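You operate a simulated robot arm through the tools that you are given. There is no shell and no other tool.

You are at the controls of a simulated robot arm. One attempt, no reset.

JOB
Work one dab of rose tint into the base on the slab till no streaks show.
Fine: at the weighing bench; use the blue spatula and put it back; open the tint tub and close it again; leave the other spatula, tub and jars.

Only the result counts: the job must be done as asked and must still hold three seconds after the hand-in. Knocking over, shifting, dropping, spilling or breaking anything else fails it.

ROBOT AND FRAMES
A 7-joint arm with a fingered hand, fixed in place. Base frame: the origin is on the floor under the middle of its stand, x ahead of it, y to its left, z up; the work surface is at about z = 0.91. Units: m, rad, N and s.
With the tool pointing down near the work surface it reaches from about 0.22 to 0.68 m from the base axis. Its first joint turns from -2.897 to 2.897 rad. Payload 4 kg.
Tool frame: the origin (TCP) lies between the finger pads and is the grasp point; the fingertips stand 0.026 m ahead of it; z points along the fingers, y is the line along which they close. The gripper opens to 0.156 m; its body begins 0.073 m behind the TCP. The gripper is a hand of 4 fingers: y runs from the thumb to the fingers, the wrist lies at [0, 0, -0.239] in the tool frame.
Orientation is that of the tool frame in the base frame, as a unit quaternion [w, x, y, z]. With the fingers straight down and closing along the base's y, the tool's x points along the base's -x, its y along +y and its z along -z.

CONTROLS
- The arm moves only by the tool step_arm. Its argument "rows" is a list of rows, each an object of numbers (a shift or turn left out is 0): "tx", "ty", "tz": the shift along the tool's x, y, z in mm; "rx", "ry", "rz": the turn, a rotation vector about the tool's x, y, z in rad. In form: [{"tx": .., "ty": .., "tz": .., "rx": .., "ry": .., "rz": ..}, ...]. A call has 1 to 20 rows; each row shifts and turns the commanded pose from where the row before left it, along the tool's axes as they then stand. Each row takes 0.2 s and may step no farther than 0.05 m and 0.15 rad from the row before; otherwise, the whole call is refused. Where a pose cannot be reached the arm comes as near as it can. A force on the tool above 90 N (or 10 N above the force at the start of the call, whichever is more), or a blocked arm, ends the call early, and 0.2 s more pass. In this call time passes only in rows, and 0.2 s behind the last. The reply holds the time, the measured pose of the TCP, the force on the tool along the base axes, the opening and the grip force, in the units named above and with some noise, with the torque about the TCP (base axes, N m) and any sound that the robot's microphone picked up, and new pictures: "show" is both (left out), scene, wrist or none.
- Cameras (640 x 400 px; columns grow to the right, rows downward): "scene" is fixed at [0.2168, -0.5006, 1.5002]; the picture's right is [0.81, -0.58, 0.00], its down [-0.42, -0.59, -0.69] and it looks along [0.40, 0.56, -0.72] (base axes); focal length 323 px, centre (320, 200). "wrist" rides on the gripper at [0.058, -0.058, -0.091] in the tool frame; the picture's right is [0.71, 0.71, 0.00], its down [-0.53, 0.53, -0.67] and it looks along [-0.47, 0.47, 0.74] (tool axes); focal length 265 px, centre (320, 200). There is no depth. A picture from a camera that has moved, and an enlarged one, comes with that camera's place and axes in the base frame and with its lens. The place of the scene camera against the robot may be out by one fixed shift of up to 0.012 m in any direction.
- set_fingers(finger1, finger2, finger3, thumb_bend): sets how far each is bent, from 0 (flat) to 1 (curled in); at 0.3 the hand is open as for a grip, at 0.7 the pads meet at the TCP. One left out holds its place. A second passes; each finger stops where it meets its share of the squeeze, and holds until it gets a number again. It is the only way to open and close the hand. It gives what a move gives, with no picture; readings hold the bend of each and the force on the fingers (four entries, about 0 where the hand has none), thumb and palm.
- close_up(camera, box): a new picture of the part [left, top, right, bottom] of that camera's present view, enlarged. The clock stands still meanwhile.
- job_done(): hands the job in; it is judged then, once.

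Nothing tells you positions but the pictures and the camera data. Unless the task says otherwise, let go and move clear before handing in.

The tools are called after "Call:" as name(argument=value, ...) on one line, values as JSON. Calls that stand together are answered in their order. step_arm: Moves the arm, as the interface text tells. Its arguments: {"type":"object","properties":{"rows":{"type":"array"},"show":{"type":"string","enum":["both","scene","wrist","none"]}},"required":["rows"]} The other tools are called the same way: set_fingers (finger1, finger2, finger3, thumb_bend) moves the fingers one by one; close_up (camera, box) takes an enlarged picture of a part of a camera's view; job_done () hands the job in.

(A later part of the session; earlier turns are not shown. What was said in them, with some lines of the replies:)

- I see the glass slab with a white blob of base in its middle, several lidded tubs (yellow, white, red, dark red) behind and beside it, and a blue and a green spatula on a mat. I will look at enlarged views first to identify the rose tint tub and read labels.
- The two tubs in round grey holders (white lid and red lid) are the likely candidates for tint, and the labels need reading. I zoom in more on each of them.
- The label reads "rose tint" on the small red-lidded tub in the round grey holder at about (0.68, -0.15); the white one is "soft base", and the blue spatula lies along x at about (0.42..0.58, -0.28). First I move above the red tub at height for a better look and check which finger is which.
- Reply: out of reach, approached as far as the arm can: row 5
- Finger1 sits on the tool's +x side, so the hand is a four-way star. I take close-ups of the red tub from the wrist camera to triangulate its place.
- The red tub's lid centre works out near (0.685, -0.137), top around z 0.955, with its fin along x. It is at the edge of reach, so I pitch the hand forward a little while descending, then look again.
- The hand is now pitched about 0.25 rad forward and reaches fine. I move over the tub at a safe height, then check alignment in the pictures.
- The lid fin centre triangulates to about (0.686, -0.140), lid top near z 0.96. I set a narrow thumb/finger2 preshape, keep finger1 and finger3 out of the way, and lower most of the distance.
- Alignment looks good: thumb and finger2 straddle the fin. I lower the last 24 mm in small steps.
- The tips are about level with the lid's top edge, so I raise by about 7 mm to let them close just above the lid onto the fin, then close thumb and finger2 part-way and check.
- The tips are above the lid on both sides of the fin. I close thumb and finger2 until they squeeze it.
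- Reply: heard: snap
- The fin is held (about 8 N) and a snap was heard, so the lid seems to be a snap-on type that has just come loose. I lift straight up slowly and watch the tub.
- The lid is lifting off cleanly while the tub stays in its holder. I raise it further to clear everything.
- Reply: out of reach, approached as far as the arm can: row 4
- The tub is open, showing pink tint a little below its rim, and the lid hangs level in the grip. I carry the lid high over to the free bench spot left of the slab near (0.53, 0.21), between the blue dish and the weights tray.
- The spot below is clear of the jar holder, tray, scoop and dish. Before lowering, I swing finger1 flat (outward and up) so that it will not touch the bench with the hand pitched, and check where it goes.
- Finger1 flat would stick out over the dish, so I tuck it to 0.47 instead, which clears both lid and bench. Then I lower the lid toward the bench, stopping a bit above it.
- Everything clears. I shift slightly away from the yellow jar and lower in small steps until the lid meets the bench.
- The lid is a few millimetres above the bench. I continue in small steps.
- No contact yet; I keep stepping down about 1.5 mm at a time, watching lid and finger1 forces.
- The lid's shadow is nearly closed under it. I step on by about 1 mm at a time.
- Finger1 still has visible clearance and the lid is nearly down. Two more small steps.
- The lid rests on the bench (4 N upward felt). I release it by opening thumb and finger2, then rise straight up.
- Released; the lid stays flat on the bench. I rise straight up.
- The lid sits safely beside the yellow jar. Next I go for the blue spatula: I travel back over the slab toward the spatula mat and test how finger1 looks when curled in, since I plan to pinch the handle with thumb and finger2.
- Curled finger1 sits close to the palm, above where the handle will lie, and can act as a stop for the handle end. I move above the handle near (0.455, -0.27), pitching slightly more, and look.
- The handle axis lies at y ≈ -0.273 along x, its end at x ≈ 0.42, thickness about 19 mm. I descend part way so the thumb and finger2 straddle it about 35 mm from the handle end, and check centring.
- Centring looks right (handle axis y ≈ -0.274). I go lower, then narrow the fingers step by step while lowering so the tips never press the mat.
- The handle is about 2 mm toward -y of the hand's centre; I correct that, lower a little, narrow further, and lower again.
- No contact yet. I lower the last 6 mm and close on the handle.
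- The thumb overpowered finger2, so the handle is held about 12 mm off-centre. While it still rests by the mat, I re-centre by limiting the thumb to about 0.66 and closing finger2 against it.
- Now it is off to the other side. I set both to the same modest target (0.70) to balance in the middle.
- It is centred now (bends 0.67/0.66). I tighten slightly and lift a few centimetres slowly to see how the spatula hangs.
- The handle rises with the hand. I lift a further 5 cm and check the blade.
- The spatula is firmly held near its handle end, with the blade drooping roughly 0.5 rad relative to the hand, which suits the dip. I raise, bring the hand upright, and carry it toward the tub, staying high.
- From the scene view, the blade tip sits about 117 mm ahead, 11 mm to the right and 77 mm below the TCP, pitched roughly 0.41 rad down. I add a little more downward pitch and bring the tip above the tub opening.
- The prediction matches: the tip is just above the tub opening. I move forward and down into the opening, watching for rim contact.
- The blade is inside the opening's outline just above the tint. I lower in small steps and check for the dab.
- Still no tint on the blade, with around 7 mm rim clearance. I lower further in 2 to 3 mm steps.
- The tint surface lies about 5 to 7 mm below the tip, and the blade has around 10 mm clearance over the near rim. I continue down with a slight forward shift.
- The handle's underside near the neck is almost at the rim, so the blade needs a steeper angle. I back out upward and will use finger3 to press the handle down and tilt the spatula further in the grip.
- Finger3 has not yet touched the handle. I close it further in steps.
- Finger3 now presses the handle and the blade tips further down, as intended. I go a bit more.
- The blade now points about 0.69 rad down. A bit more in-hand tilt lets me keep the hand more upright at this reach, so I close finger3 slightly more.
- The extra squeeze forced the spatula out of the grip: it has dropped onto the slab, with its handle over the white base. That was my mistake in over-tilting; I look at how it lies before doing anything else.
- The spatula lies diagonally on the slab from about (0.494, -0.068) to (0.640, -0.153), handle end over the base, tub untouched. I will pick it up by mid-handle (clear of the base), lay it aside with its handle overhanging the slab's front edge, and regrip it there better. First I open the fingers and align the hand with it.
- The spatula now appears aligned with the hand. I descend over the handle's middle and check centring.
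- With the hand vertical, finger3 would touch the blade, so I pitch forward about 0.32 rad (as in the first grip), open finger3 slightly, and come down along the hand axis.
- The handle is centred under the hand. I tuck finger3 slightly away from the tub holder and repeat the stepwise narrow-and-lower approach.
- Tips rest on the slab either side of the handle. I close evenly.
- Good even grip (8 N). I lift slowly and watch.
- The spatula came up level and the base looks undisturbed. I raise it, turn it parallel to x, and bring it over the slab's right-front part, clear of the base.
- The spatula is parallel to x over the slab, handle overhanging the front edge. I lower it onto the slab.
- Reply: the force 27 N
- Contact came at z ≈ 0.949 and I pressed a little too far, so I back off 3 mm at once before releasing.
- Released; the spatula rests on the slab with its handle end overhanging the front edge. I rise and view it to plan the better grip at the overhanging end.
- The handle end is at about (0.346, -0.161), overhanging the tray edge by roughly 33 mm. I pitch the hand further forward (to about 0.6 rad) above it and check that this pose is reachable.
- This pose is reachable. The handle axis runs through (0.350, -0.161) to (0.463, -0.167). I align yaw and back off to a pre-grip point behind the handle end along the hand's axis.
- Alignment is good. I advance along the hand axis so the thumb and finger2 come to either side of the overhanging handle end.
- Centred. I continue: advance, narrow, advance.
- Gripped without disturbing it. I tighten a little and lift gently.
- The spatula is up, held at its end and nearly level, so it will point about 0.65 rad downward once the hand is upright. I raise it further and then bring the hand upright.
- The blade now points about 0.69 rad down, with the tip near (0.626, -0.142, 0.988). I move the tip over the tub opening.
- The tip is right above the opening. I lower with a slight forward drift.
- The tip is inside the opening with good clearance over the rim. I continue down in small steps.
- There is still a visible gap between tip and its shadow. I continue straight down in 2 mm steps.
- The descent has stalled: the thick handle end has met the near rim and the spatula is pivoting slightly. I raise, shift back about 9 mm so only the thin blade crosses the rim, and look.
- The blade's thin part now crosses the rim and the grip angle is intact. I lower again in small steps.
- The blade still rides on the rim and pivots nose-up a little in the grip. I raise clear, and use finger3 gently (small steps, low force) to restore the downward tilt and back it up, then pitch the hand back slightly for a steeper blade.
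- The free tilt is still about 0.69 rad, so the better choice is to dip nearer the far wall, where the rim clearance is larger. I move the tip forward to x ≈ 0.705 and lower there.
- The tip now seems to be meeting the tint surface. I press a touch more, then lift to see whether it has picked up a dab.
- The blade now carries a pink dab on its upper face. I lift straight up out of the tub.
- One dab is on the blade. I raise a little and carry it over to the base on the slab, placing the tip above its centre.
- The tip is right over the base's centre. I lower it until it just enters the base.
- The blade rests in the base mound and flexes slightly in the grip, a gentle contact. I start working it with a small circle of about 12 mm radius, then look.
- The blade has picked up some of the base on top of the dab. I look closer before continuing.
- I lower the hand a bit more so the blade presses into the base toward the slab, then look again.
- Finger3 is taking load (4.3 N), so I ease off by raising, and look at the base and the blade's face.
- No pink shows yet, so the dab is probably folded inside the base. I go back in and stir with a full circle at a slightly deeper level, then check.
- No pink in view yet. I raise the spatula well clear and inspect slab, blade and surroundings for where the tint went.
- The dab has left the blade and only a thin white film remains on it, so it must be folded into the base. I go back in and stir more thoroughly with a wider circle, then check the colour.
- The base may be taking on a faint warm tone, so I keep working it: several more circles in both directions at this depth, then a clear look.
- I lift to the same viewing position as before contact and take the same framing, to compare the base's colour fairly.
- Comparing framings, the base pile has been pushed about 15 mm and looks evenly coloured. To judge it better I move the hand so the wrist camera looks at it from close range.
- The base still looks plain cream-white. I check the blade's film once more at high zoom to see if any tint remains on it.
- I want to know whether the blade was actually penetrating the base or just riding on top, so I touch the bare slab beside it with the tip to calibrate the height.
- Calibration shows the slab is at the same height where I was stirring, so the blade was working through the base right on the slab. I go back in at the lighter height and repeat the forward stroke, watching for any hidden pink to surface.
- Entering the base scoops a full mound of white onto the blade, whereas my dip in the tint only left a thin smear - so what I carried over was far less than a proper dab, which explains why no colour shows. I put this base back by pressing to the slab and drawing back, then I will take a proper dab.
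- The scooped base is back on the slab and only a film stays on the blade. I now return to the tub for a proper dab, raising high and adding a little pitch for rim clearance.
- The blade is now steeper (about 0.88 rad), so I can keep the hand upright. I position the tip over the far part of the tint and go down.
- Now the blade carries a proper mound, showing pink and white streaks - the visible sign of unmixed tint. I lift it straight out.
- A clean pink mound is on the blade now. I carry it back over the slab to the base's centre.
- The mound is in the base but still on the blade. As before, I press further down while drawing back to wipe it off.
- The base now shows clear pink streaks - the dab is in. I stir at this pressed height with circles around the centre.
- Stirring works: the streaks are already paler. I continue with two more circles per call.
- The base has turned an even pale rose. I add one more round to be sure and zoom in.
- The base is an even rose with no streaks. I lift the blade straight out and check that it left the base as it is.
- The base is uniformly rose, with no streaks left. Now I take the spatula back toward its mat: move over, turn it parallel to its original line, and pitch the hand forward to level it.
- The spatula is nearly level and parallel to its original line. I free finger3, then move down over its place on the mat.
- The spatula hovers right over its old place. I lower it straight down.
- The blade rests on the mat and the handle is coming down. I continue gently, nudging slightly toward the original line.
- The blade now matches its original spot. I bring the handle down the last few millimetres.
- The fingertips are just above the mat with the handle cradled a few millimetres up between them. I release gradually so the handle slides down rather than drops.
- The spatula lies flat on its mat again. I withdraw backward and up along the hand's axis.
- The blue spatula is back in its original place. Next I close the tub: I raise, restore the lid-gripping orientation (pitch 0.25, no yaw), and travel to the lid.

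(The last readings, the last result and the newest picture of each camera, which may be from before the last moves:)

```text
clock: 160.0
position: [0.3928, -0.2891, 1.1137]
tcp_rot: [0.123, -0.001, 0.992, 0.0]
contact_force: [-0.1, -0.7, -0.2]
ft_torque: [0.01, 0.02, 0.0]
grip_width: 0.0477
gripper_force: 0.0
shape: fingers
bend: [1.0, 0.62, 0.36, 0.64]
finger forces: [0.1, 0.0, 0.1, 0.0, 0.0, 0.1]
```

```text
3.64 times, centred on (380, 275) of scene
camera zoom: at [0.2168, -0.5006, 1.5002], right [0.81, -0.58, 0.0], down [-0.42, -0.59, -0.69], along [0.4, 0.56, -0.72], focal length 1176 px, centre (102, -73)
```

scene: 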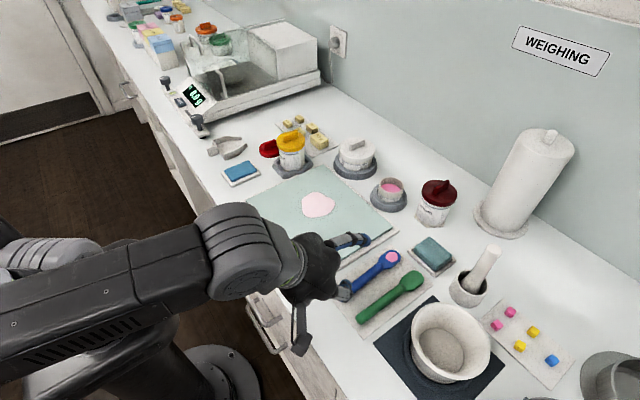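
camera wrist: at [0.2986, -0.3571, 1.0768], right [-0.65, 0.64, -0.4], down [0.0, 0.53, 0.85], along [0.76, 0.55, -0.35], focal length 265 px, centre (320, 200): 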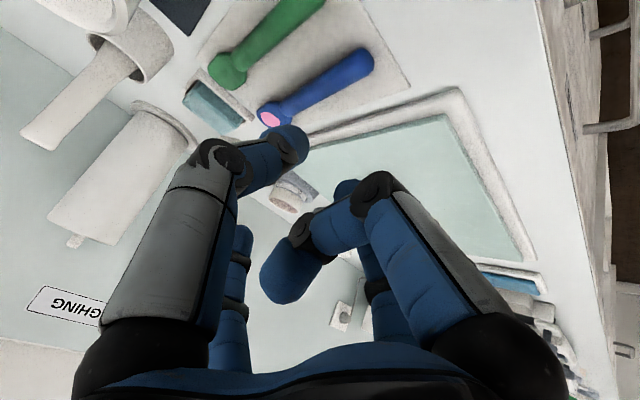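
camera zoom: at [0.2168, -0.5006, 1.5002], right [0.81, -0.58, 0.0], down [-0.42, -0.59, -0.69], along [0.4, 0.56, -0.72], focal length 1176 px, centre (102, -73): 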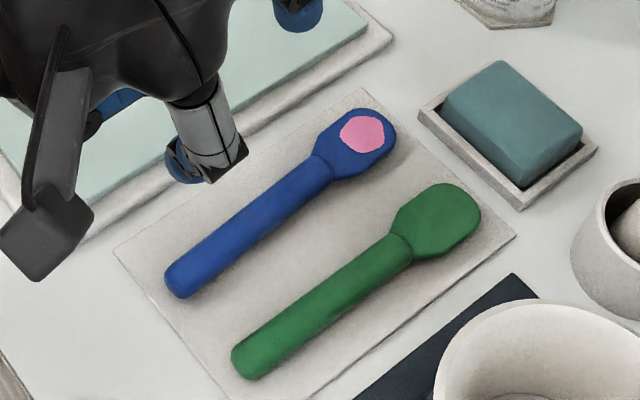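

Call:
step_arm(rows=[{"tx": -11.3, "ty": 41.6, "tz": 4}, {"tx": -11.3, "ty": 41.6, "tz": 4}, {"tx": -11.3, "ty": 41.6, "tz": 4}, {"tx": -11.3, "ty": 41.6, "tz": 4}, {"tx": -11.3, "ty": 41.6, "tz": 4}, {"tx": -11.3, "ty": 41.6, "tz": 4}, {"tx": -11.3, "ty": 41.6, "tz": 4}, {"tx": -11.3, "ty": 41.6, "tz": 4}, {"tx": -11.3, "ty": 41.6, "tz": 4}, {"tx": -11.3, "ty": 41.6, "tz": 4}, {"tx": -11.3, "ty": 41.6, "tz": 4}, {"tx": -11.3, "ty": 41.6, "tz": 4}], show="none")

Call:
set_fingers(finger1=0.47, finger2=0.6, finger3=0.42, thumb_bend=0.6)

Call:
close_up(camera="wrist", box=[0, 0, 640, 400])

Call:
close_up(camera="scene", box=[220, 60, 340, 180])

```text
clock: 162.6
position: [0.5363, 0.2067, 1.0988]
tcp_rot: [0.125, 0.0, 0.992, 0.0]
contact_force: [-0.2, -0.7, -0.2]
ft_torque: [0.0, -0.01, -0.02]
grip_width: 0.0483
gripper_force: 0.0
shape: fingers
bend: [1.0, 0.62, 0.36, 0.64]
finger forces: [0.0, 0.0, 0.0, 0.1, 0.0, 0.0]
```

```text
clock: 163.6
position: [0.5356, 0.2072, 1.0976]
tcp_rot: [0.125, 0.0, 0.992, 0.0]
contact_force: [0.1, -0.6, 0.5]
ft_torque: [-0.04, 0.01, 0.01]
grip_width: 0.0439
gripper_force: 0.1
shape: fingers
bend: [0.47, 0.6, 0.42, 0.6]
finger forces: [0.1, 0.0, 0.1, 0.0, 0.0, 0.0]
```

```text
1.00 times, centred on (320, 200) of wrist (not enlarged: the box is as wide or as high as the picture)
camera zoom: at [0.4561, 0.1497, 1.1727], right [-0.69, 0.71, -0.17], down [0.34, 0.53, 0.78], along [0.64, 0.47, -0.6], focal length 265 px, centre (320, 200)
```

zoom: 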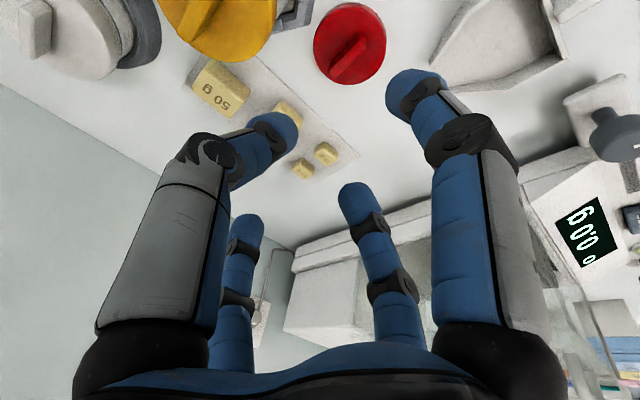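

```text
3.33 times, centred on (280, 120) of scene
camera zoom: at [0.2168, -0.5006, 1.5002], right [0.81, -0.58, 0.0], down [-0.42, -0.59, -0.69], along [0.4, 0.56, -0.72], focal length 1078 px, centre (453, 467)
```

zoom: 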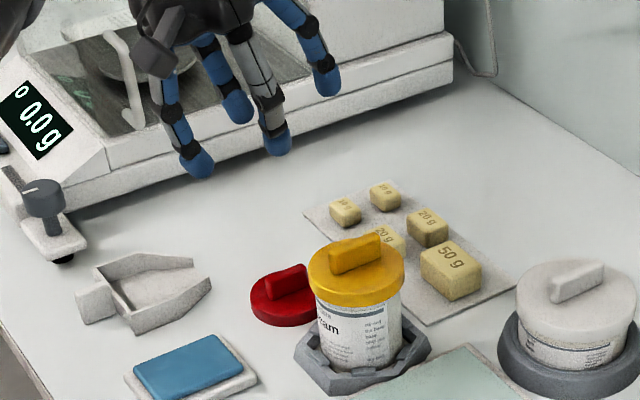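

I descend over the lid along the same vertical line as when I set it down.

Call:
step_arm(rows=[{"tx": 9.9, "ty": 1.5, "tz": 38.8}, {"tx": 9.9, "ty": 1.5, "tz": 38.8}, {"tx": 7.4, "tz": 29}], show="none")

Call:
close_up(camera="wrist", box=[240, 20, 480, 220])

Call:
close_up(camera="scene", box=[230, 100, 310, 170])

```text
clock: 164.4
position: [0.5349, 0.2125, 0.9888]
tcp_rot: [0.125, 0.0, 0.992, 0.001]
contact_force: [0.3, 0.7, 0.3]
ft_torque: [0.0, 0.01, -0.01]
grip_width: 0.0435
gripper_force: 0.1
shape: fingers
bend: [0.47, 0.6, 0.42, 0.6]
finger forces: [0.1, 0.0, 0.0, 0.0, 0.0, 0.0]
```

```text
2.00 times, centred on (360, 120) of wrist
camera zoom: at [0.4555, 0.1543, 1.0625], right [-0.69, 0.71, -0.17], down [0.34, 0.53, 0.78], along [0.64, 0.47, -0.6], focal length 531 px, centre (240, 360)
```

zoom: 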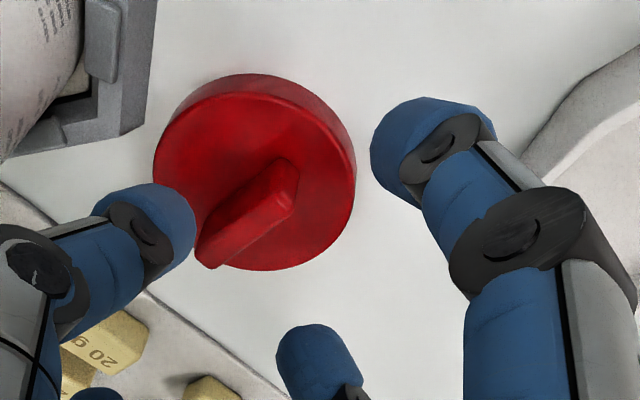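

```text
5.71 times, centred on (270, 135) of scene
camera zoom: at [0.2168, -0.5006, 1.5002], right [0.81, -0.58, 0.0], down [-0.42, -0.59, -0.69], along [0.4, 0.56, -0.72], focal length 1847 px, centre (606, 571)
```

zoom: 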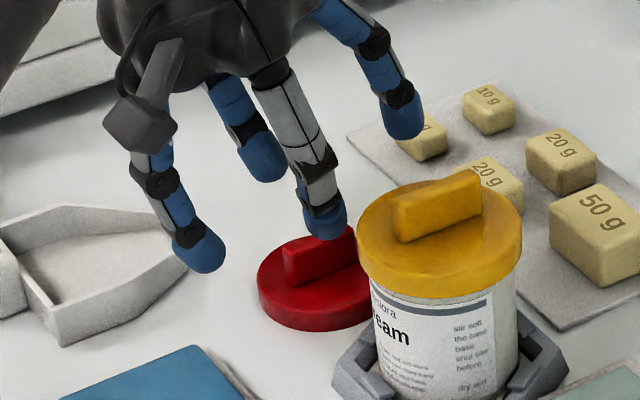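

Call:
step_arm(rows=[{"tx": 3.0, "ty": -1.5, "tz": 12}, {"tx": 3.0, "tz": 12}, {"tx": 2.0, "tz": 7.8}], show="none")

Call:
close_up(camera="wrist", box=[240, 40, 480, 240])

```text
clock: 165.2
position: [0.5357, 0.2122, 0.9562]
tcp_rot: [0.124, -0.001, 0.992, 0.0]
contact_force: [-0.1, 0.1, 0.7]
ft_torque: [-0.01, 0.03, 0.01]
grip_width: 0.0436
gripper_force: 0.0
shape: fingers
bend: [0.47, 0.6, 0.42, 0.6]
finger forces: [0.0, 0.0, 0.0, 0.1, 0.0, 0.0]
```

```text
2.00 times, centred on (360, 140) of wrist
camera zoom: at [0.4561, 0.1532, 1.0305], right [-0.69, 0.71, -0.17], down [0.34, 0.53, 0.78], along [0.64, 0.47, -0.6], focal length 531 px, centre (240, 320)
```

zoom: 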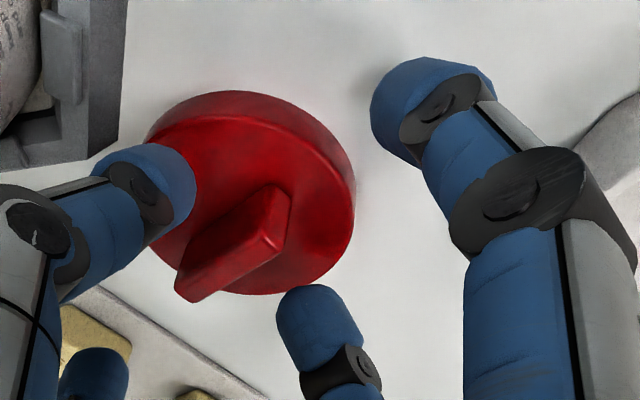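

Call:
step_arm(rows=[{"tx": 1.2, "ty": -1, "tz": 4.8}], show="none")

Call:
set_fingers(finger2=0.72, thumb_bend=0.72)

Call:
set_fingers(finger2=0.77, thumb_bend=0.77)

Call:
close_up(camera="wrist", box=[240, 40, 480, 240])

Call:
close_up(camera="scene", box=[230, 100, 310, 170])

```text
clock: 165.6
position: [0.5358, 0.2099, 0.9512]
tcp_rot: [0.124, 0.0, 0.992, 0.0]
contact_force: [-0.1, -0.1, -0.1]
ft_torque: [-0.03, -0.01, -0.02]
grip_width: 0.0439
gripper_force: 0.0
shape: fingers
bend: [0.47, 0.6, 0.42, 0.6]
finger forces: [0.0, 0.0, 0.1, 0.1, 0.0, 0.0]
```

```text
clock: 166.6
position: [0.5351, 0.211, 0.9514]
tcp_rot: [0.125, -0.001, 0.992, 0.001]
contact_force: [0.5, 0.3, 0.4]
ft_torque: [0.01, 0.0, -0.01]
grip_width: 0.0387
gripper_force: 4.5
shape: fingers
bend: [0.47, 0.68, 0.42, 0.69]
finger forces: [0.0, 4.4, 0.0, 0.0, 4.4, 0.0]
```

```text
clock: 167.6
position: [0.5345, 0.2108, 0.9516]
tcp_rot: [0.124, -0.001, 0.992, -0.001]
contact_force: [-0.5, 0.1, -0.5]
ft_torque: [0.01, 0.05, 0.04]
grip_width: 0.0386
gripper_force: 11.2
shape: fingers
bend: [0.47, 0.72, 0.42, 0.72]
finger forces: [0.1, 10.2, 0.0, 0.0, 10.2, 0.0]
```

```text
2.00 times, centred on (360, 140) of wrist
camera zoom: at [0.4558, 0.1523, 1.0254], right [-0.69, 0.71, -0.17], down [0.34, 0.53, 0.78], along [0.64, 0.47, -0.6], focal length 531 px, centre (240, 320)
```

zoom: 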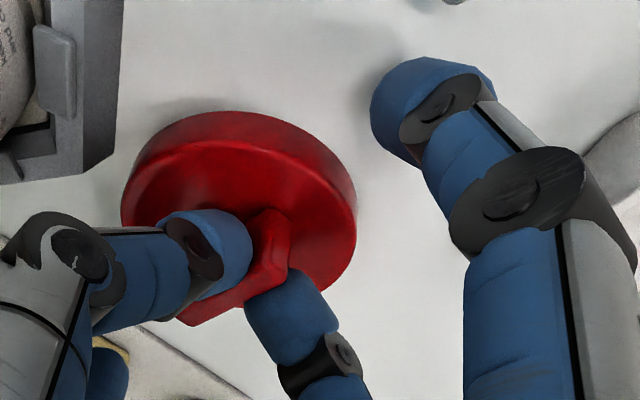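

```text
5.71 times, centred on (270, 135) of scene
camera zoom: at [0.2168, -0.5006, 1.5002], right [0.81, -0.58, 0.0], down [-0.42, -0.59, -0.69], along [0.4, 0.56, -0.72], focal length 1847 px, centre (606, 571)
```

zoom: 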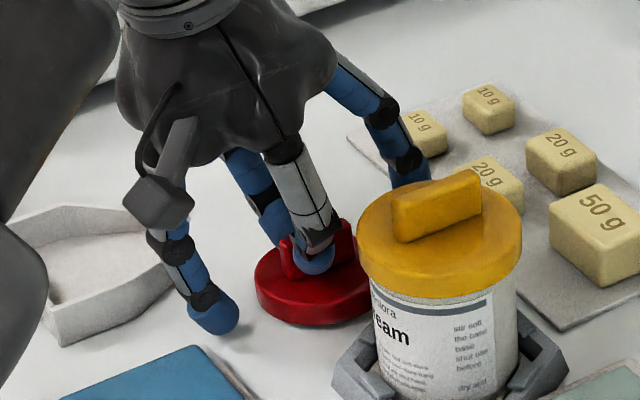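

The lid is held firmly (10 N, bends 0.72/0.72) as before. I lift it straight up.

Call:
step_arm(rows=[{"tx": -2.5, "tz": -9.7}, {"tx": -7.4, "tz": -29}, {"tx": -9.9, "tz": -38.8}, {"tx": -9.9, "tz": -38.8}, {"tx": -4.9, "tz": -19.4}], show="wrist")

Call:
close_up(camera="scene", box=[220, 50, 340, 170])

```text
clock: 168.8
position: [0.5334, 0.2113, 1.091]
tcp_rot: [0.125, -0.002, 0.992, 0.0]
contact_force: [-0.2, 0.7, -0.2]
ft_torque: [0.0, 0.03, 0.0]
grip_width: 0.0386
gripper_force: 10.3
shape: fingers
bend: [0.47, 0.72, 0.42, 0.72]
finger forces: [0.0, 10.2, 0.0, 0.0, 10.2, 0.1]
camera wrist: at [0.454, 0.1528, 1.1648], right [-0.69, 0.71, -0.17], down [0.34, 0.53, 0.78], along [0.64, 0.47, -0.6], focal length 265 px, centre (320, 200)
```

wrist: 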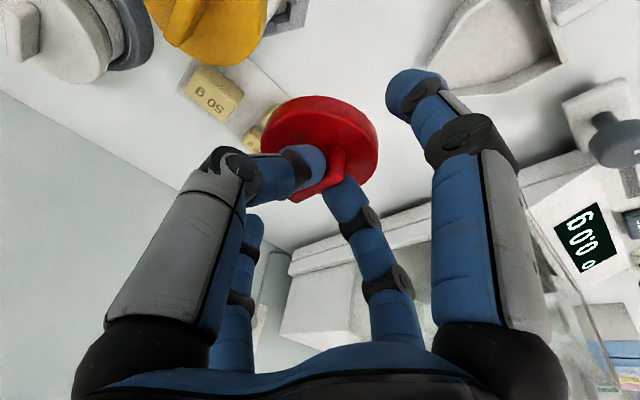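

```text
3.33 times, centred on (280, 110) of scene
camera zoom: at [0.2168, -0.5006, 1.5002], right [0.81, -0.58, 0.0], down [-0.42, -0.59, -0.69], along [0.4, 0.56, -0.72], focal length 1078 px, centre (453, 500)
```

zoom: 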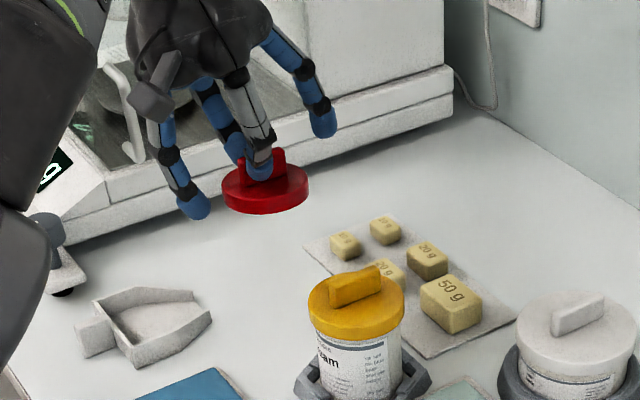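

The lid hangs level. I carry it back high over the jars to just above the open tub.

Call:
step_arm(rows=[{"tx": -15.7, "ty": -38.9, "tz": 4.7}, {"tx": -15.7, "ty": -38.9, "tz": 4.7}, {"tx": -15.7, "ty": -38.9, "tz": 4.7}, {"tx": -15.7, "ty": -38.9, "tz": 4.7}, {"tx": -15.7, "ty": -38.9, "tz": 4.7}, {"tx": -15.7, "ty": -38.9, "tz": 4.7}, {"tx": -15.7, "ty": -38.9, "tz": 4.7}, {"tx": -15.7, "ty": -38.9, "tz": 4.7}, {"tx": -15.7, "ty": -38.9, "tz": 4.7}], show="both")

Call:
close_up(camera="scene", box=[350, 100, 450, 220])

```text
clock: 170.8
position: [0.6821, -0.1375, 1.0862]
tcp_rot: [0.124, -0.002, 0.992, 0.0]
contact_force: [-0.1, -0.3, 0.3]
ft_torque: [0.07, 0.0, 0.0]
grip_width: 0.0382
gripper_force: 10.2
shape: fingers
bend: [0.47, 0.72, 0.42, 0.72]
finger forces: [0.0, 10.3, 0.1, 0.1, 10.2, 0.0]
camera wrist: at [0.603, -0.1953, 1.161], right [-0.69, 0.7, -0.17], down [0.34, 0.53, 0.78], along [0.64, 0.47, -0.61], focal length 265 px, centre (320, 200)
```

scene: 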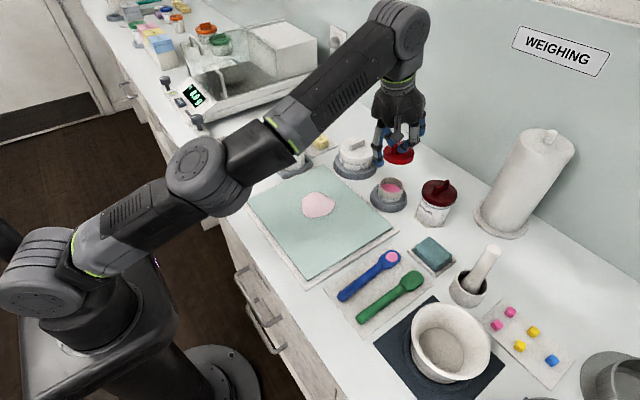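
wrist: 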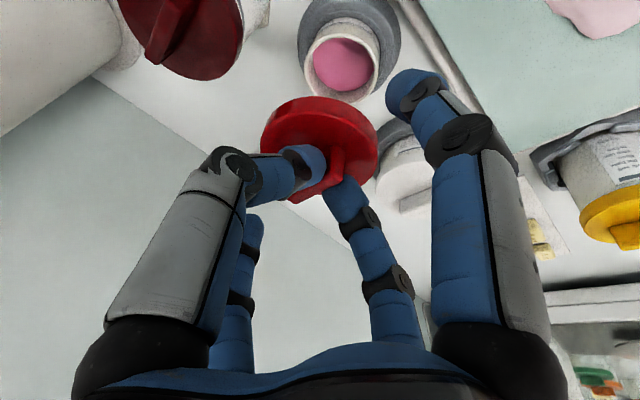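

```text
3.33 times, centred on (400, 160) of scene
camera zoom: at [0.2168, -0.5006, 1.5002], right [0.81, -0.58, 0.0], down [-0.42, -0.59, -0.69], along [0.4, 0.56, -0.72], focal length 1078 px, centre (53, 333)
```

zoom: 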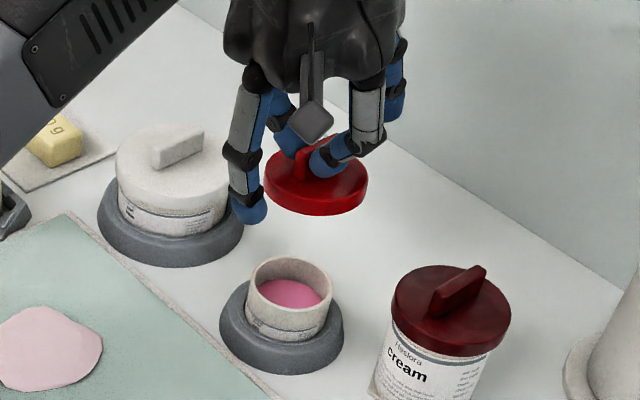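

I check the alignment of lid over tub more closely with the wrist camera.

Call:
close_up(camera="wrist", box=[250, 0, 410, 110])

Call:
close_up(camera="wrist", box=[240, 80, 400, 210])

```text
3.64 times, centred on (330, 55) of wrist
camera zoom: at [0.603, -0.1953, 1.161], right [-0.69, 0.7, -0.17], down [0.34, 0.53, 0.78], along [0.64, 0.47, -0.61], focal length 965 px, centre (284, 727)
```

zoom: 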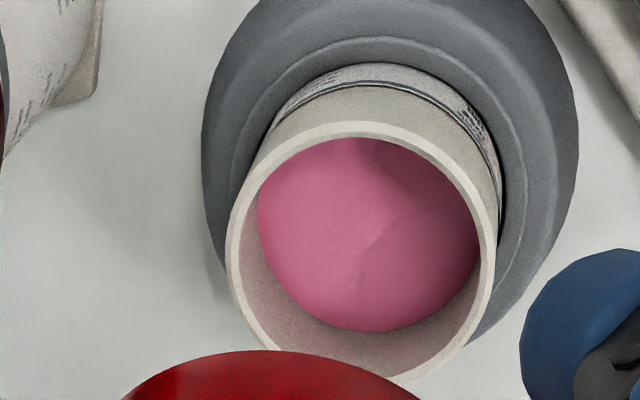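

```text
3.08 times, centred on (320, 145) of wrist
camera zoom: at [0.603, -0.1953, 1.161], right [-0.69, 0.7, -0.17], down [0.34, 0.53, 0.78], along [0.64, 0.47, -0.61], focal length 817 px, centre (320, 369)
```

zoom: 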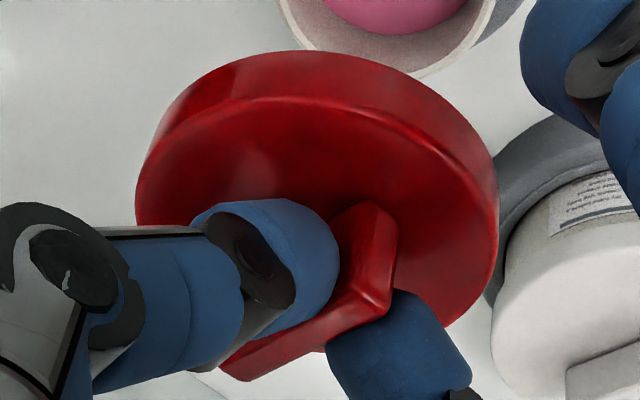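

The tub centre triangulates to about (0.687, -0.141), consistent with my original lid-on position. I lower to about 1 cm above seating and check.

Call:
step_arm(rows=[{"tx": 7.5, "ty": -0.5, "tz": 25}, {"tx": 7.5, "ty": -0.5, "tz": 25}, {"tx": 5.5, "ty": -0.5, "tz": 20}], show="wrist")

Call:
close_up(camera="scene", box=[360, 140, 430, 220])

Call:
close_up(camera="wrist", box=[220, 20, 440, 200])

```text
clock: 171.6
position: [0.6811, -0.1403, 1.0164]
tcp_rot: [0.125, 0.0, 0.992, 0.0]
contact_force: [0.5, 0.0, -1.3]
ft_torque: [0.0, -0.02, 0.0]
grip_width: 0.0385
gripper_force: 10.4
shape: fingers
bend: [0.47, 0.72, 0.42, 0.72]
finger forces: [0.1, 10.2, 0.0, 0.1, 10.2, 0.0]
camera wrist: at [0.6007, -0.1979, 1.0898], right [-0.69, 0.71, -0.18], down [0.34, 0.53, 0.78], along [0.64, 0.47, -0.6], focal length 265 px, centre (320, 200)
```

wrist: 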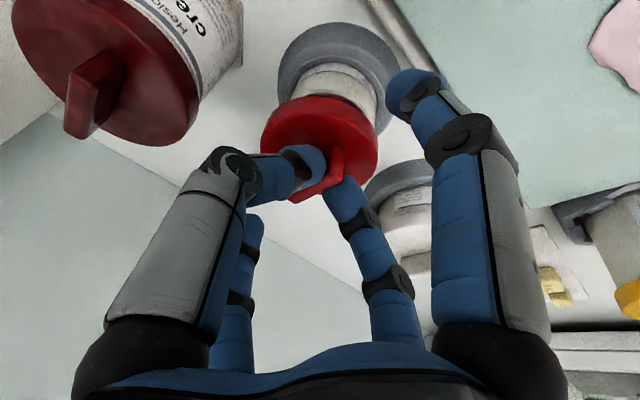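

```text
5.00 times, centred on (395, 180) of scene
camera zoom: at [0.2168, -0.5006, 1.5002], right [0.81, -0.58, 0.0], down [-0.42, -0.59, -0.69], along [0.4, 0.56, -0.72], focal length 1616 px, centre (-55, 300)
```

zoom: 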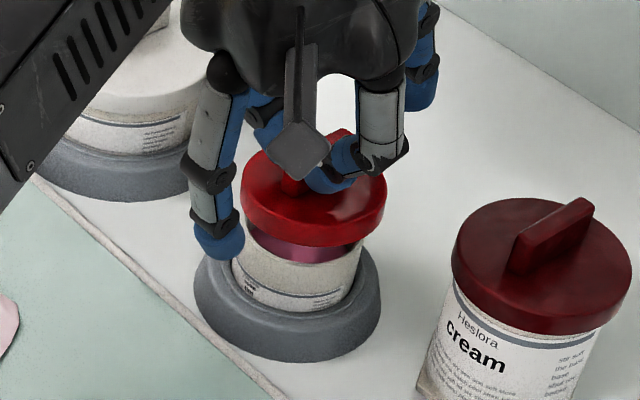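

```text
2.22 times, centred on (330, 110) of wrist
camera zoom: at [0.6007, -0.1979, 1.0898], right [-0.69, 0.71, -0.18], down [0.34, 0.53, 0.78], along [0.64, 0.47, -0.6], focal length 590 px, centre (298, 400)
```

zoom: 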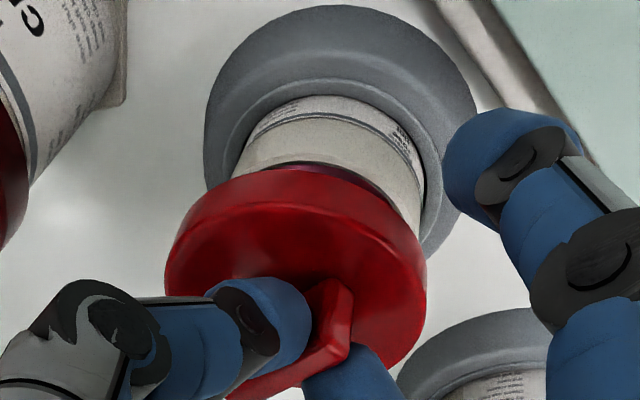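

Lid and tub are aligned as they were at opening. I lower in small steps until the lid seats, watching force and listening for the snap.

Call:
step_arm(rows=[{"tx": 2.2, "tz": 7.8}, {"tx": 1.5, "tz": 5.8}], show="none")

Call:
step_arm(rows=[{"tx": 0.6, "tz": 2.4}], show="none")

Call:
close_up(camera="scene", box=[365, 150, 425, 210])

```text
clock: 172.2
position: [0.6804, -0.1411, 1.001]
tcp_rot: [0.125, 0.0, 0.992, 0.0]
contact_force: [-0.3, 0.5, 0.6]
ft_torque: [-0.03, -0.04, -0.03]
grip_width: 0.0385
gripper_force: 10.3
shape: fingers
bend: [0.47, 0.72, 0.42, 0.72]
finger forces: [0.0, 10.2, 0.0, 0.1, 10.2, 0.1]
```

```text
clock: 172.6
position: [0.6797, -0.1415, 0.9979]
tcp_rot: [0.125, -0.001, 0.992, -0.001]
contact_force: [-0.4, -0.5, 1.0]
ft_torque: [0.0, -0.01, -0.04]
grip_width: 0.0385
gripper_force: 11.1
shape: fingers
bend: [0.47, 0.73, 0.42, 0.72]
finger forces: [0.1, 10.7, 0.1, 0.0, 11.2, 0.0]
```

```text
6.67 times, centred on (395, 180) of scene
camera zoom: at [0.2168, -0.5006, 1.5002], right [0.81, -0.58, 0.0], down [-0.42, -0.59, -0.69], along [0.4, 0.56, -0.72], focal length 2155 px, centre (-180, 333)
```

zoom: 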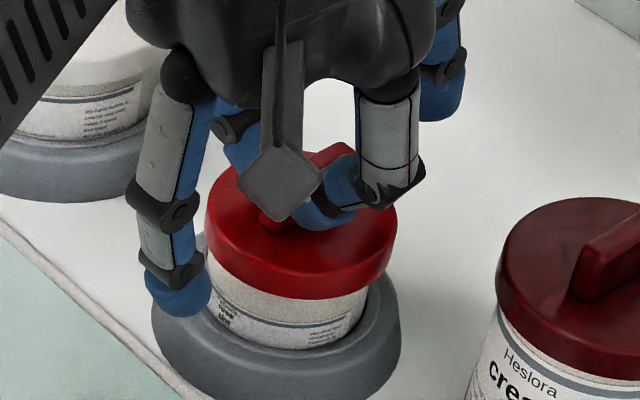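

The lid is on the rim. I press down in small steps for the snap.

Call:
step_arm(rows=[{"tx": 0.5, "tz": 1.9}], show="none")

Call:
close_up(camera="scene", box=[365, 150, 425, 210])

```text
clock: 173.0
position: [0.6802, -0.1393, 0.995]
tcp_rot: [0.124, -0.002, 0.992, 0.001]
contact_force: [-0.8, -1.0, 2.1]
ft_torque: [0.03, -0.04, 0.01]
grip_width: 0.0385
gripper_force: 11.1
shape: fingers
bend: [0.47, 0.73, 0.42, 0.72]
finger forces: [0.1, 11.2, 0.1, 0.0, 11.7, 0.1]
```

```text
6.67 times, centred on (395, 180) of scene
camera zoom: at [0.2168, -0.5006, 1.5002], right [0.81, -0.58, 0.0], down [-0.42, -0.59, -0.69], along [0.4, 0.56, -0.72], focal length 2155 px, centre (-180, 333)
```

zoom: 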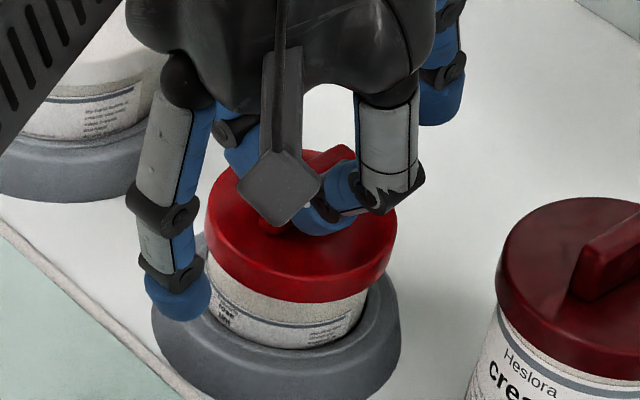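

The lid still stands about 4 mm above its closed position. I keep pressing down.

Call:
step_arm(rows=[{"tx": 0.5, "tz": 1.9}], show="none")

Call:
step_arm(rows=[{"tx": 0.5, "tz": 1.9}], show="none")

Call:
close_up(camera="scene", box=[365, 150, 425, 210])

```text
clock: 173.4
position: [0.6802, -0.1389, 0.9918]
tcp_rot: [0.125, -0.001, 0.992, 0.001]
contact_force: [0.2, 1.1, 0.1]
ft_torque: [0.02, 0.0, 0.0]
grip_width: 0.0386
gripper_force: 10.1
shape: fingers
bend: [0.47, 0.73, 0.42, 0.72]
finger forces: [0.0, 10.9, 0.0, 0.1, 10.8, 0.0]
```

```text
clock: 173.8
position: [0.681, -0.1398, 0.9909]
tcp_rot: [0.125, -0.001, 0.992, -0.001]
contact_force: [0.0, 1.2, 0.4]
ft_torque: [0.01, -0.03, -0.02]
grip_width: 0.0386
gripper_force: 11.4
shape: fingers
bend: [0.47, 0.73, 0.42, 0.72]
finger forces: [0.0, 10.9, 0.1, 0.1, 10.9, 0.0]
```

```text
6.67 times, centred on (395, 180) of scene
camera zoom: at [0.2168, -0.5006, 1.5002], right [0.81, -0.58, 0.0], down [-0.42, -0.59, -0.69], along [0.4, 0.56, -0.72], focal length 2155 px, centre (-180, 333)
```

zoom: 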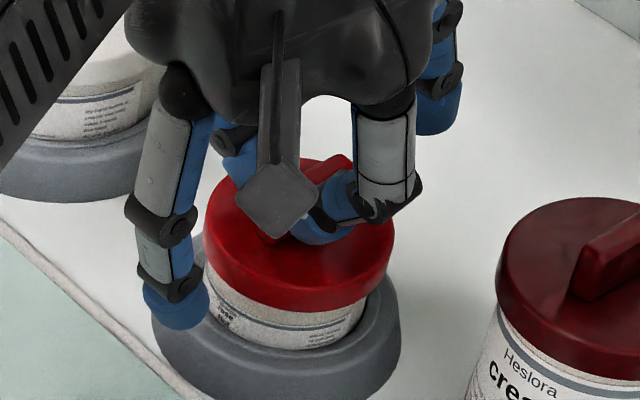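

Call:
step_arm(rows=[{"tx": 0.5, "tz": 1.9}], show="none")

Call:
close_up(camera="scene", box=[360, 165, 416, 215])

```text
clock: 174.2
position: [0.6807, -0.1397, 0.9895]
tcp_rot: [0.125, -0.001, 0.992, 0.0]
contact_force: [0.0, -0.8, -0.6]
ft_torque: [-0.03, -0.05, -0.02]
grip_width: 0.0386
gripper_force: 10.8
shape: fingers
bend: [0.47, 0.73, 0.42, 0.72]
finger forces: [0.0, 11.0, 0.1, 0.0, 11.0, 0.1]
```

```text
8.00 times, centred on (388, 190) of scene
camera zoom: at [0.2168, -0.5006, 1.5002], right [0.81, -0.58, 0.0], down [-0.42, -0.59, -0.69], along [0.4, 0.56, -0.72], focal length 2586 px, centre (-224, 280)
```

zoom: 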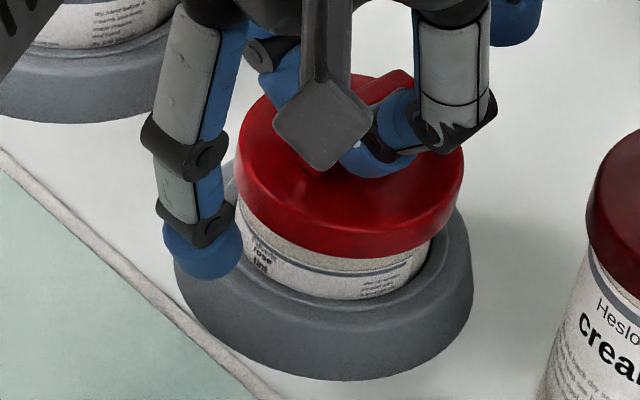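

The lid is now at nearly its original height (bottom edge matches the first picture). I press a little more for the snap.

Call:
step_arm(rows=[{"tx": 0.4, "tz": 1.5}], show="none")

Call:
step_arm(rows=[{"tx": 0.4, "tz": 1.5}], show="none")

Call:
close_up(camera="scene", box=[360, 165, 416, 215])

```text
clock: 174.6
position: [0.6812, -0.1394, 0.9869]
tcp_rot: [0.125, -0.002, 0.992, 0.001]
contact_force: [0.1, 1.4, 1.3]
ft_torque: [0.02, -0.04, 0.02]
grip_width: 0.0387
gripper_force: 10.3
shape: fingers
bend: [0.47, 0.73, 0.42, 0.72]
finger forces: [0.1, 11.3, 0.1, 0.1, 10.1, 0.0]
heard: snap
```

```text
clock: 175.0
position: [0.6807, -0.1384, 0.987]
tcp_rot: [0.126, -0.001, 0.992, 0.0]
contact_force: [3.2, 1.8, 6.4]
ft_torque: [0.07, -0.05, 0.04]
grip_width: 0.0386
gripper_force: 11.5
shape: fingers
bend: [0.47, 0.73, 0.42, 0.73]
finger forces: [0.1, 12.8, 0.0, 0.0, 10.5, 0.0]
```

```text
8.00 times, centred on (388, 190) of scene
camera zoom: at [0.2168, -0.5006, 1.5002], right [0.81, -0.58, 0.0], down [-0.42, -0.59, -0.69], along [0.4, 0.56, -0.72], focal length 2586 px, centre (-224, 280)
```

zoom: 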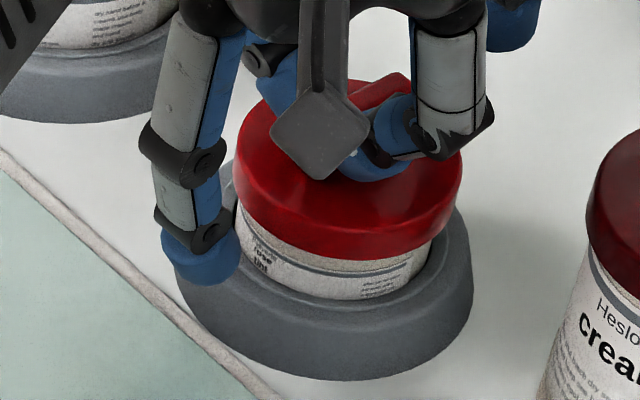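

Snap - the lid is closed and seated. I release right here without pulling up.

Call:
set_fingers(finger2=0.66, thumb_bend=0.66)

Call:
close_up(camera="scene", box=[360, 165, 416, 215])

Call:
close_up(camera="wrist", box=[220, 60, 460, 260])

```text
clock: 176.0
position: [0.68, -0.1379, 0.9864]
tcp_rot: [0.125, -0.001, 0.992, 0.0]
contact_force: [0.8, 0.5, -0.3]
ft_torque: [0.0, -0.01, 0.01]
grip_width: 0.0396
gripper_force: 0.0
shape: fingers
bend: [0.47, 0.66, 0.42, 0.66]
finger forces: [0.0, 0.4, 0.0, 0.0, 0.1, 0.0]
```

```text
8.00 times, centred on (388, 190) of scene
camera zoom: at [0.2168, -0.5006, 1.5002], right [0.81, -0.58, 0.0], down [-0.42, -0.59, -0.69], along [0.4, 0.56, -0.72], focal length 2586 px, centre (-224, 280)
```

zoom: 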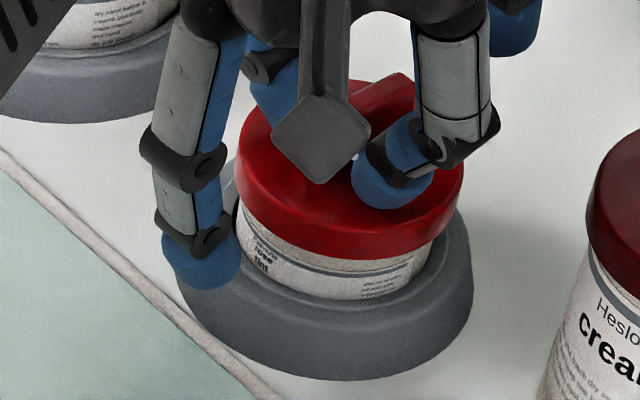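

```text
2.00 times, centred on (340, 160) of wrist
camera zoom: at [0.6004, -0.1979, 1.0595], right [-0.69, 0.71, -0.17], down [0.34, 0.53, 0.78], along [0.64, 0.47, -0.6], focal length 531 px, centre (280, 280)
```

zoom: 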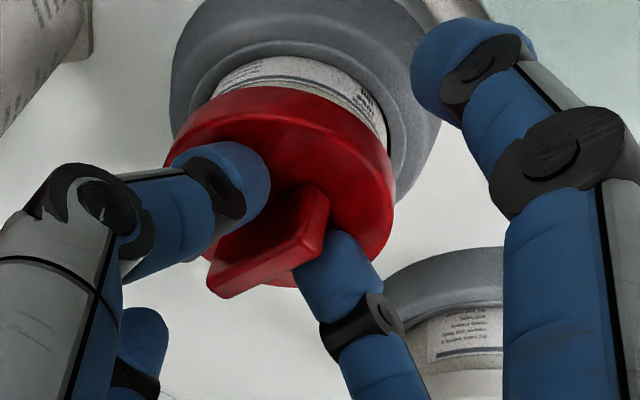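

The lid stays seated. I lift the hand away, opening a bit more on the way up.

Call:
step_arm(rows=[{"tx": -1.0, "tz": -3.9}], show="none")

Call:
set_fingers(finger2=0.62, thumb_bend=0.62)

Call:
step_arm(rows=[{"tx": -2.5, "tz": -9.7}, {"tx": -7.4, "tz": -29}, {"tx": -7.4, "tz": -29}], show="both")

Call:
close_up(camera="scene", box=[360, 165, 416, 215])

```text
clock: 176.4
position: [0.6804, -0.141, 0.9901]
tcp_rot: [0.124, -0.001, 0.992, 0.0]
contact_force: [0.6, 0.4, -1.3]
ft_torque: [-0.01, 0.02, -0.01]
grip_width: 0.0397
gripper_force: 0.4
shape: fingers
bend: [0.47, 0.65, 0.42, 0.66]
finger forces: [0.0, 0.4, 0.0, 0.0, 0.0, 0.0]
```

```text
clock: 177.4
position: [0.6812, -0.1405, 0.9896]
tcp_rot: [0.125, -0.001, 0.992, -0.001]
contact_force: [-0.8, 0.2, 0.5]
ft_torque: [0.0, 0.0, -0.01]
grip_width: 0.042
gripper_force: 0.0
shape: fingers
bend: [0.47, 0.62, 0.42, 0.62]
finger forces: [0.0, 0.1, 0.1, 0.1, 0.0, 0.0]
```

```text
clock: 178.2
position: [0.681, -0.1411, 1.06]
tcp_rot: [0.124, -0.001, 0.992, 0.0]
contact_force: [-0.2, -0.5, 0.0]
ft_torque: [0.04, 0.01, 0.0]
grip_width: 0.0421
gripper_force: 0.1
shape: fingers
bend: [0.47, 0.62, 0.42, 0.62]
finger forces: [0.0, 0.0, 0.1, 0.1, 0.1, 0.0]
camera wrist: at [0.6006, -0.1986, 1.1345], right [-0.69, 0.71, -0.17], down [0.34, 0.53, 0.78], along [0.64, 0.47, -0.6], focal length 265 px, centre (320, 200)
```

scene: 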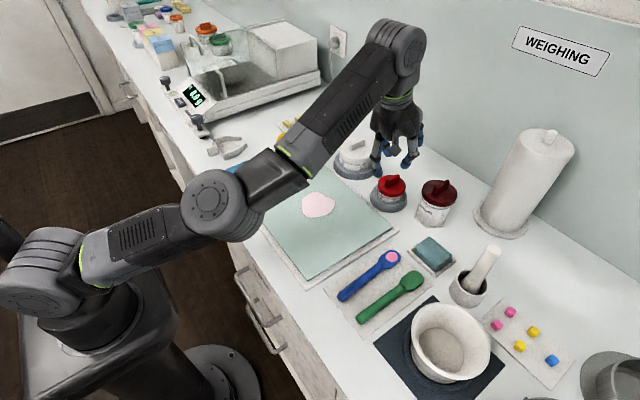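
wrist: 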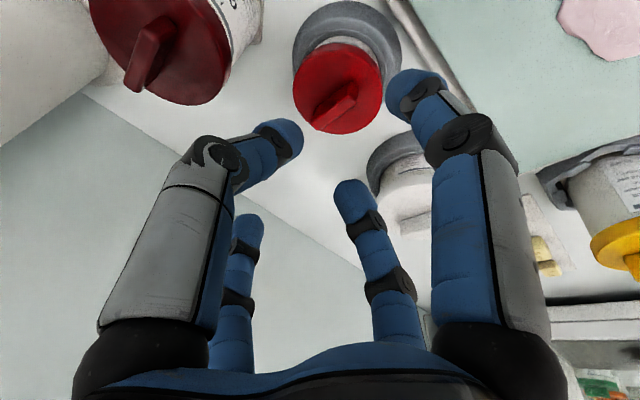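

```text
8.00 times, centred on (388, 190) of scene
camera zoom: at [0.2168, -0.5006, 1.5002], right [0.81, -0.58, 0.0], down [-0.42, -0.59, -0.69], along [0.4, 0.56, -0.72], focal length 2586 px, centre (-224, 280)
```

zoom: 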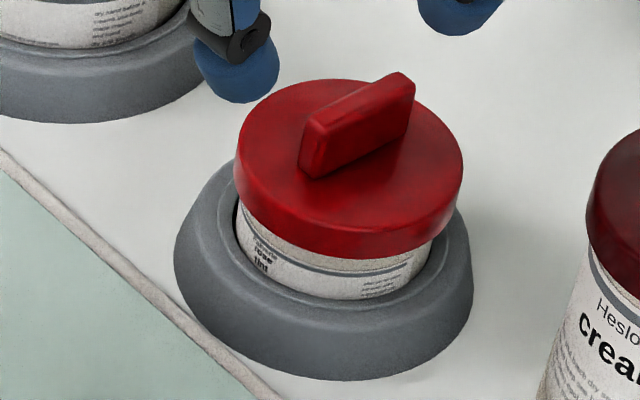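

The tub is closed exactly as at the start. I retract the hand to a clear spot and make a final check of base, spatula, jars and bench.

Call:
step_arm(rows=[{"tx": 22, "tz": -20}, {"tx": 28, "tz": -20}, {"tx": 30, "ty": 10, "tz": -15}, {"tx": 35, "ty": 20, "tz": -12}, {"tx": 35, "ty": 20, "tz": -12}, {"tx": 35, "ty": 20, "tz": -10}], show="both")

Call:
close_up(camera="scene", box=[300, 185, 340, 220])

Call:
close_up(camera="scene", box=[320, 235, 440, 335])

Call:
close_up(camera="scene", box=[260, 110, 480, 250])

```text
clock: 179.6
position: [0.478, -0.0706, 1.099]
tcp_rot: [0.123, -0.001, 0.992, 0.001]
contact_force: [0.5, -0.1, 0.0]
ft_torque: [-0.03, 0.01, -0.01]
grip_width: 0.0421
gripper_force: 0.1
shape: fingers
bend: [0.47, 0.62, 0.42, 0.62]
finger forces: [0.1, 0.0, 0.1, 0.0, 0.0, 0.0]
camera wrist: at [0.399, -0.1283, 1.1743], right [-0.69, 0.71, -0.17], down [0.35, 0.53, 0.78], along [0.64, 0.47, -0.6], focal length 265 px, centre (320, 200)
```

scene: 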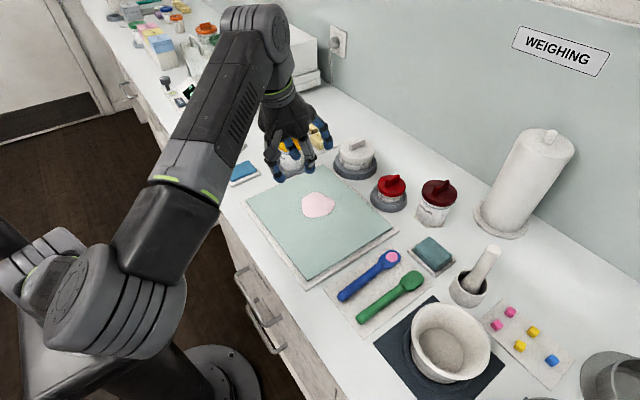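
wrist: 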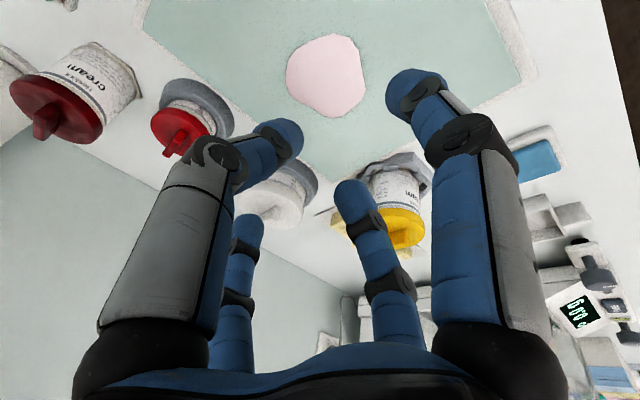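

```text
11.43 times, centred on (320, 202) of scene
camera zoom: at [0.2168, -0.5006, 1.5002], right [0.81, -0.58, 0.0], down [-0.42, -0.59, -0.69], along [0.4, 0.56, -0.72], focal length 3695 px, centre (320, 171)
```

zoom: 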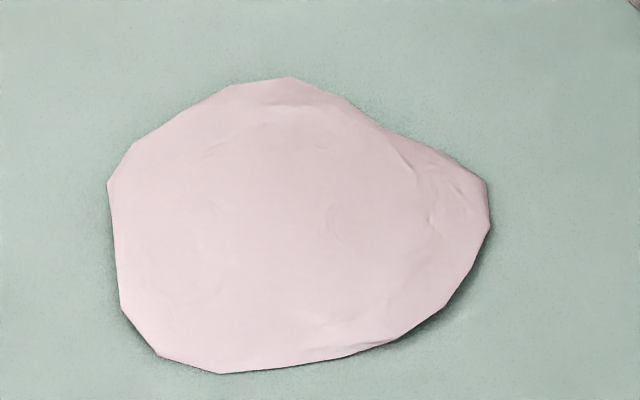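

```text
4.00 times, centred on (380, 285) of scene
camera zoom: at [0.2168, -0.5006, 1.5002], right [0.81, -0.58, 0.0], down [-0.42, -0.59, -0.69], along [0.4, 0.56, -0.72], focal length 1293 px, centre (80, -140)
```

zoom: 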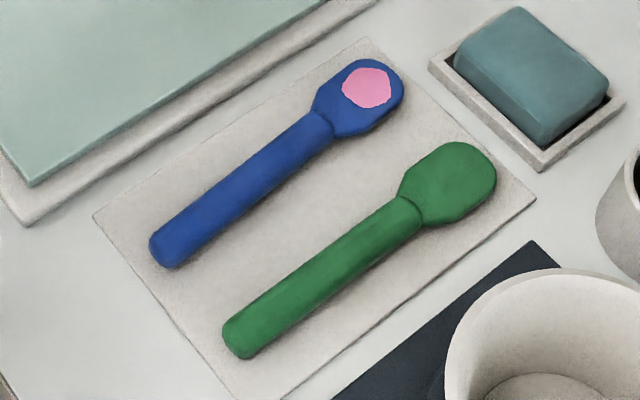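

```text
2.86 times, centred on (370, 180) of scene
camera zoom: at [0.2168, -0.5006, 1.5002], right [0.81, -0.58, 0.0], down [-0.42, -0.59, -0.69], along [0.4, 0.56, -0.72], focal length 924 px, centre (177, 257)
```

zoom: 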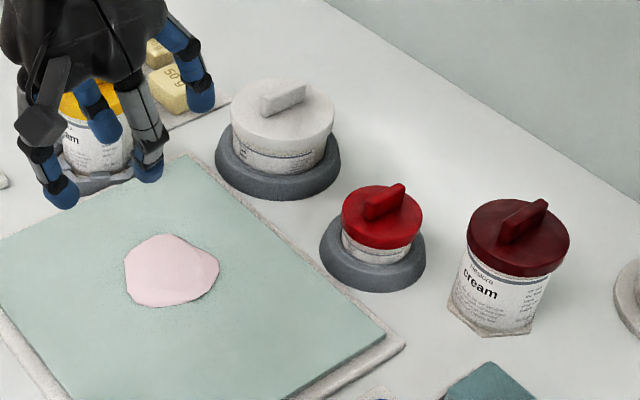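

Everything checks out: the base is an even rose without streaks, the tint tub is snapped shut, the blue spatula lies back on its mat beside the green one, and the other tub, jars and items are where they were. The hand is clear, so I hand the job in.

Call:
job_done()

```text
The job is handed in.
```

I've handed the job in. The base on the slab is now an even rose with no streaks. The tint tub's lid is snapped shut, and the blue spatula is back on its mat. The other spatula, tub and jars look the same as in the starting pictures. These didn't go cleanly and may affect the judging:

- **Dropped spatula:** I over-squeezed while tilting the blue spatula, and it slipped from the grip onto the slab. Its handle landed across the base. I picked it up, regripped it and saw no damage.
- **Two dips in the tub:** My first dip only left a thin smear on the blade. I worked it into the base, but no colour showed. I went back for a proper dab, so the base holds slightly more than one dab of tint. The blade still had a film of base on it for that second dip, so a trace of base may have got into the tub.
- **Base moved slightly:** Stirring shifted the pile about 15 mm on the slab.
- **Spatula not wiped or exactly placed:** A film of pink tint is still on the blade. The handle end sits several millimetres off its original spot.
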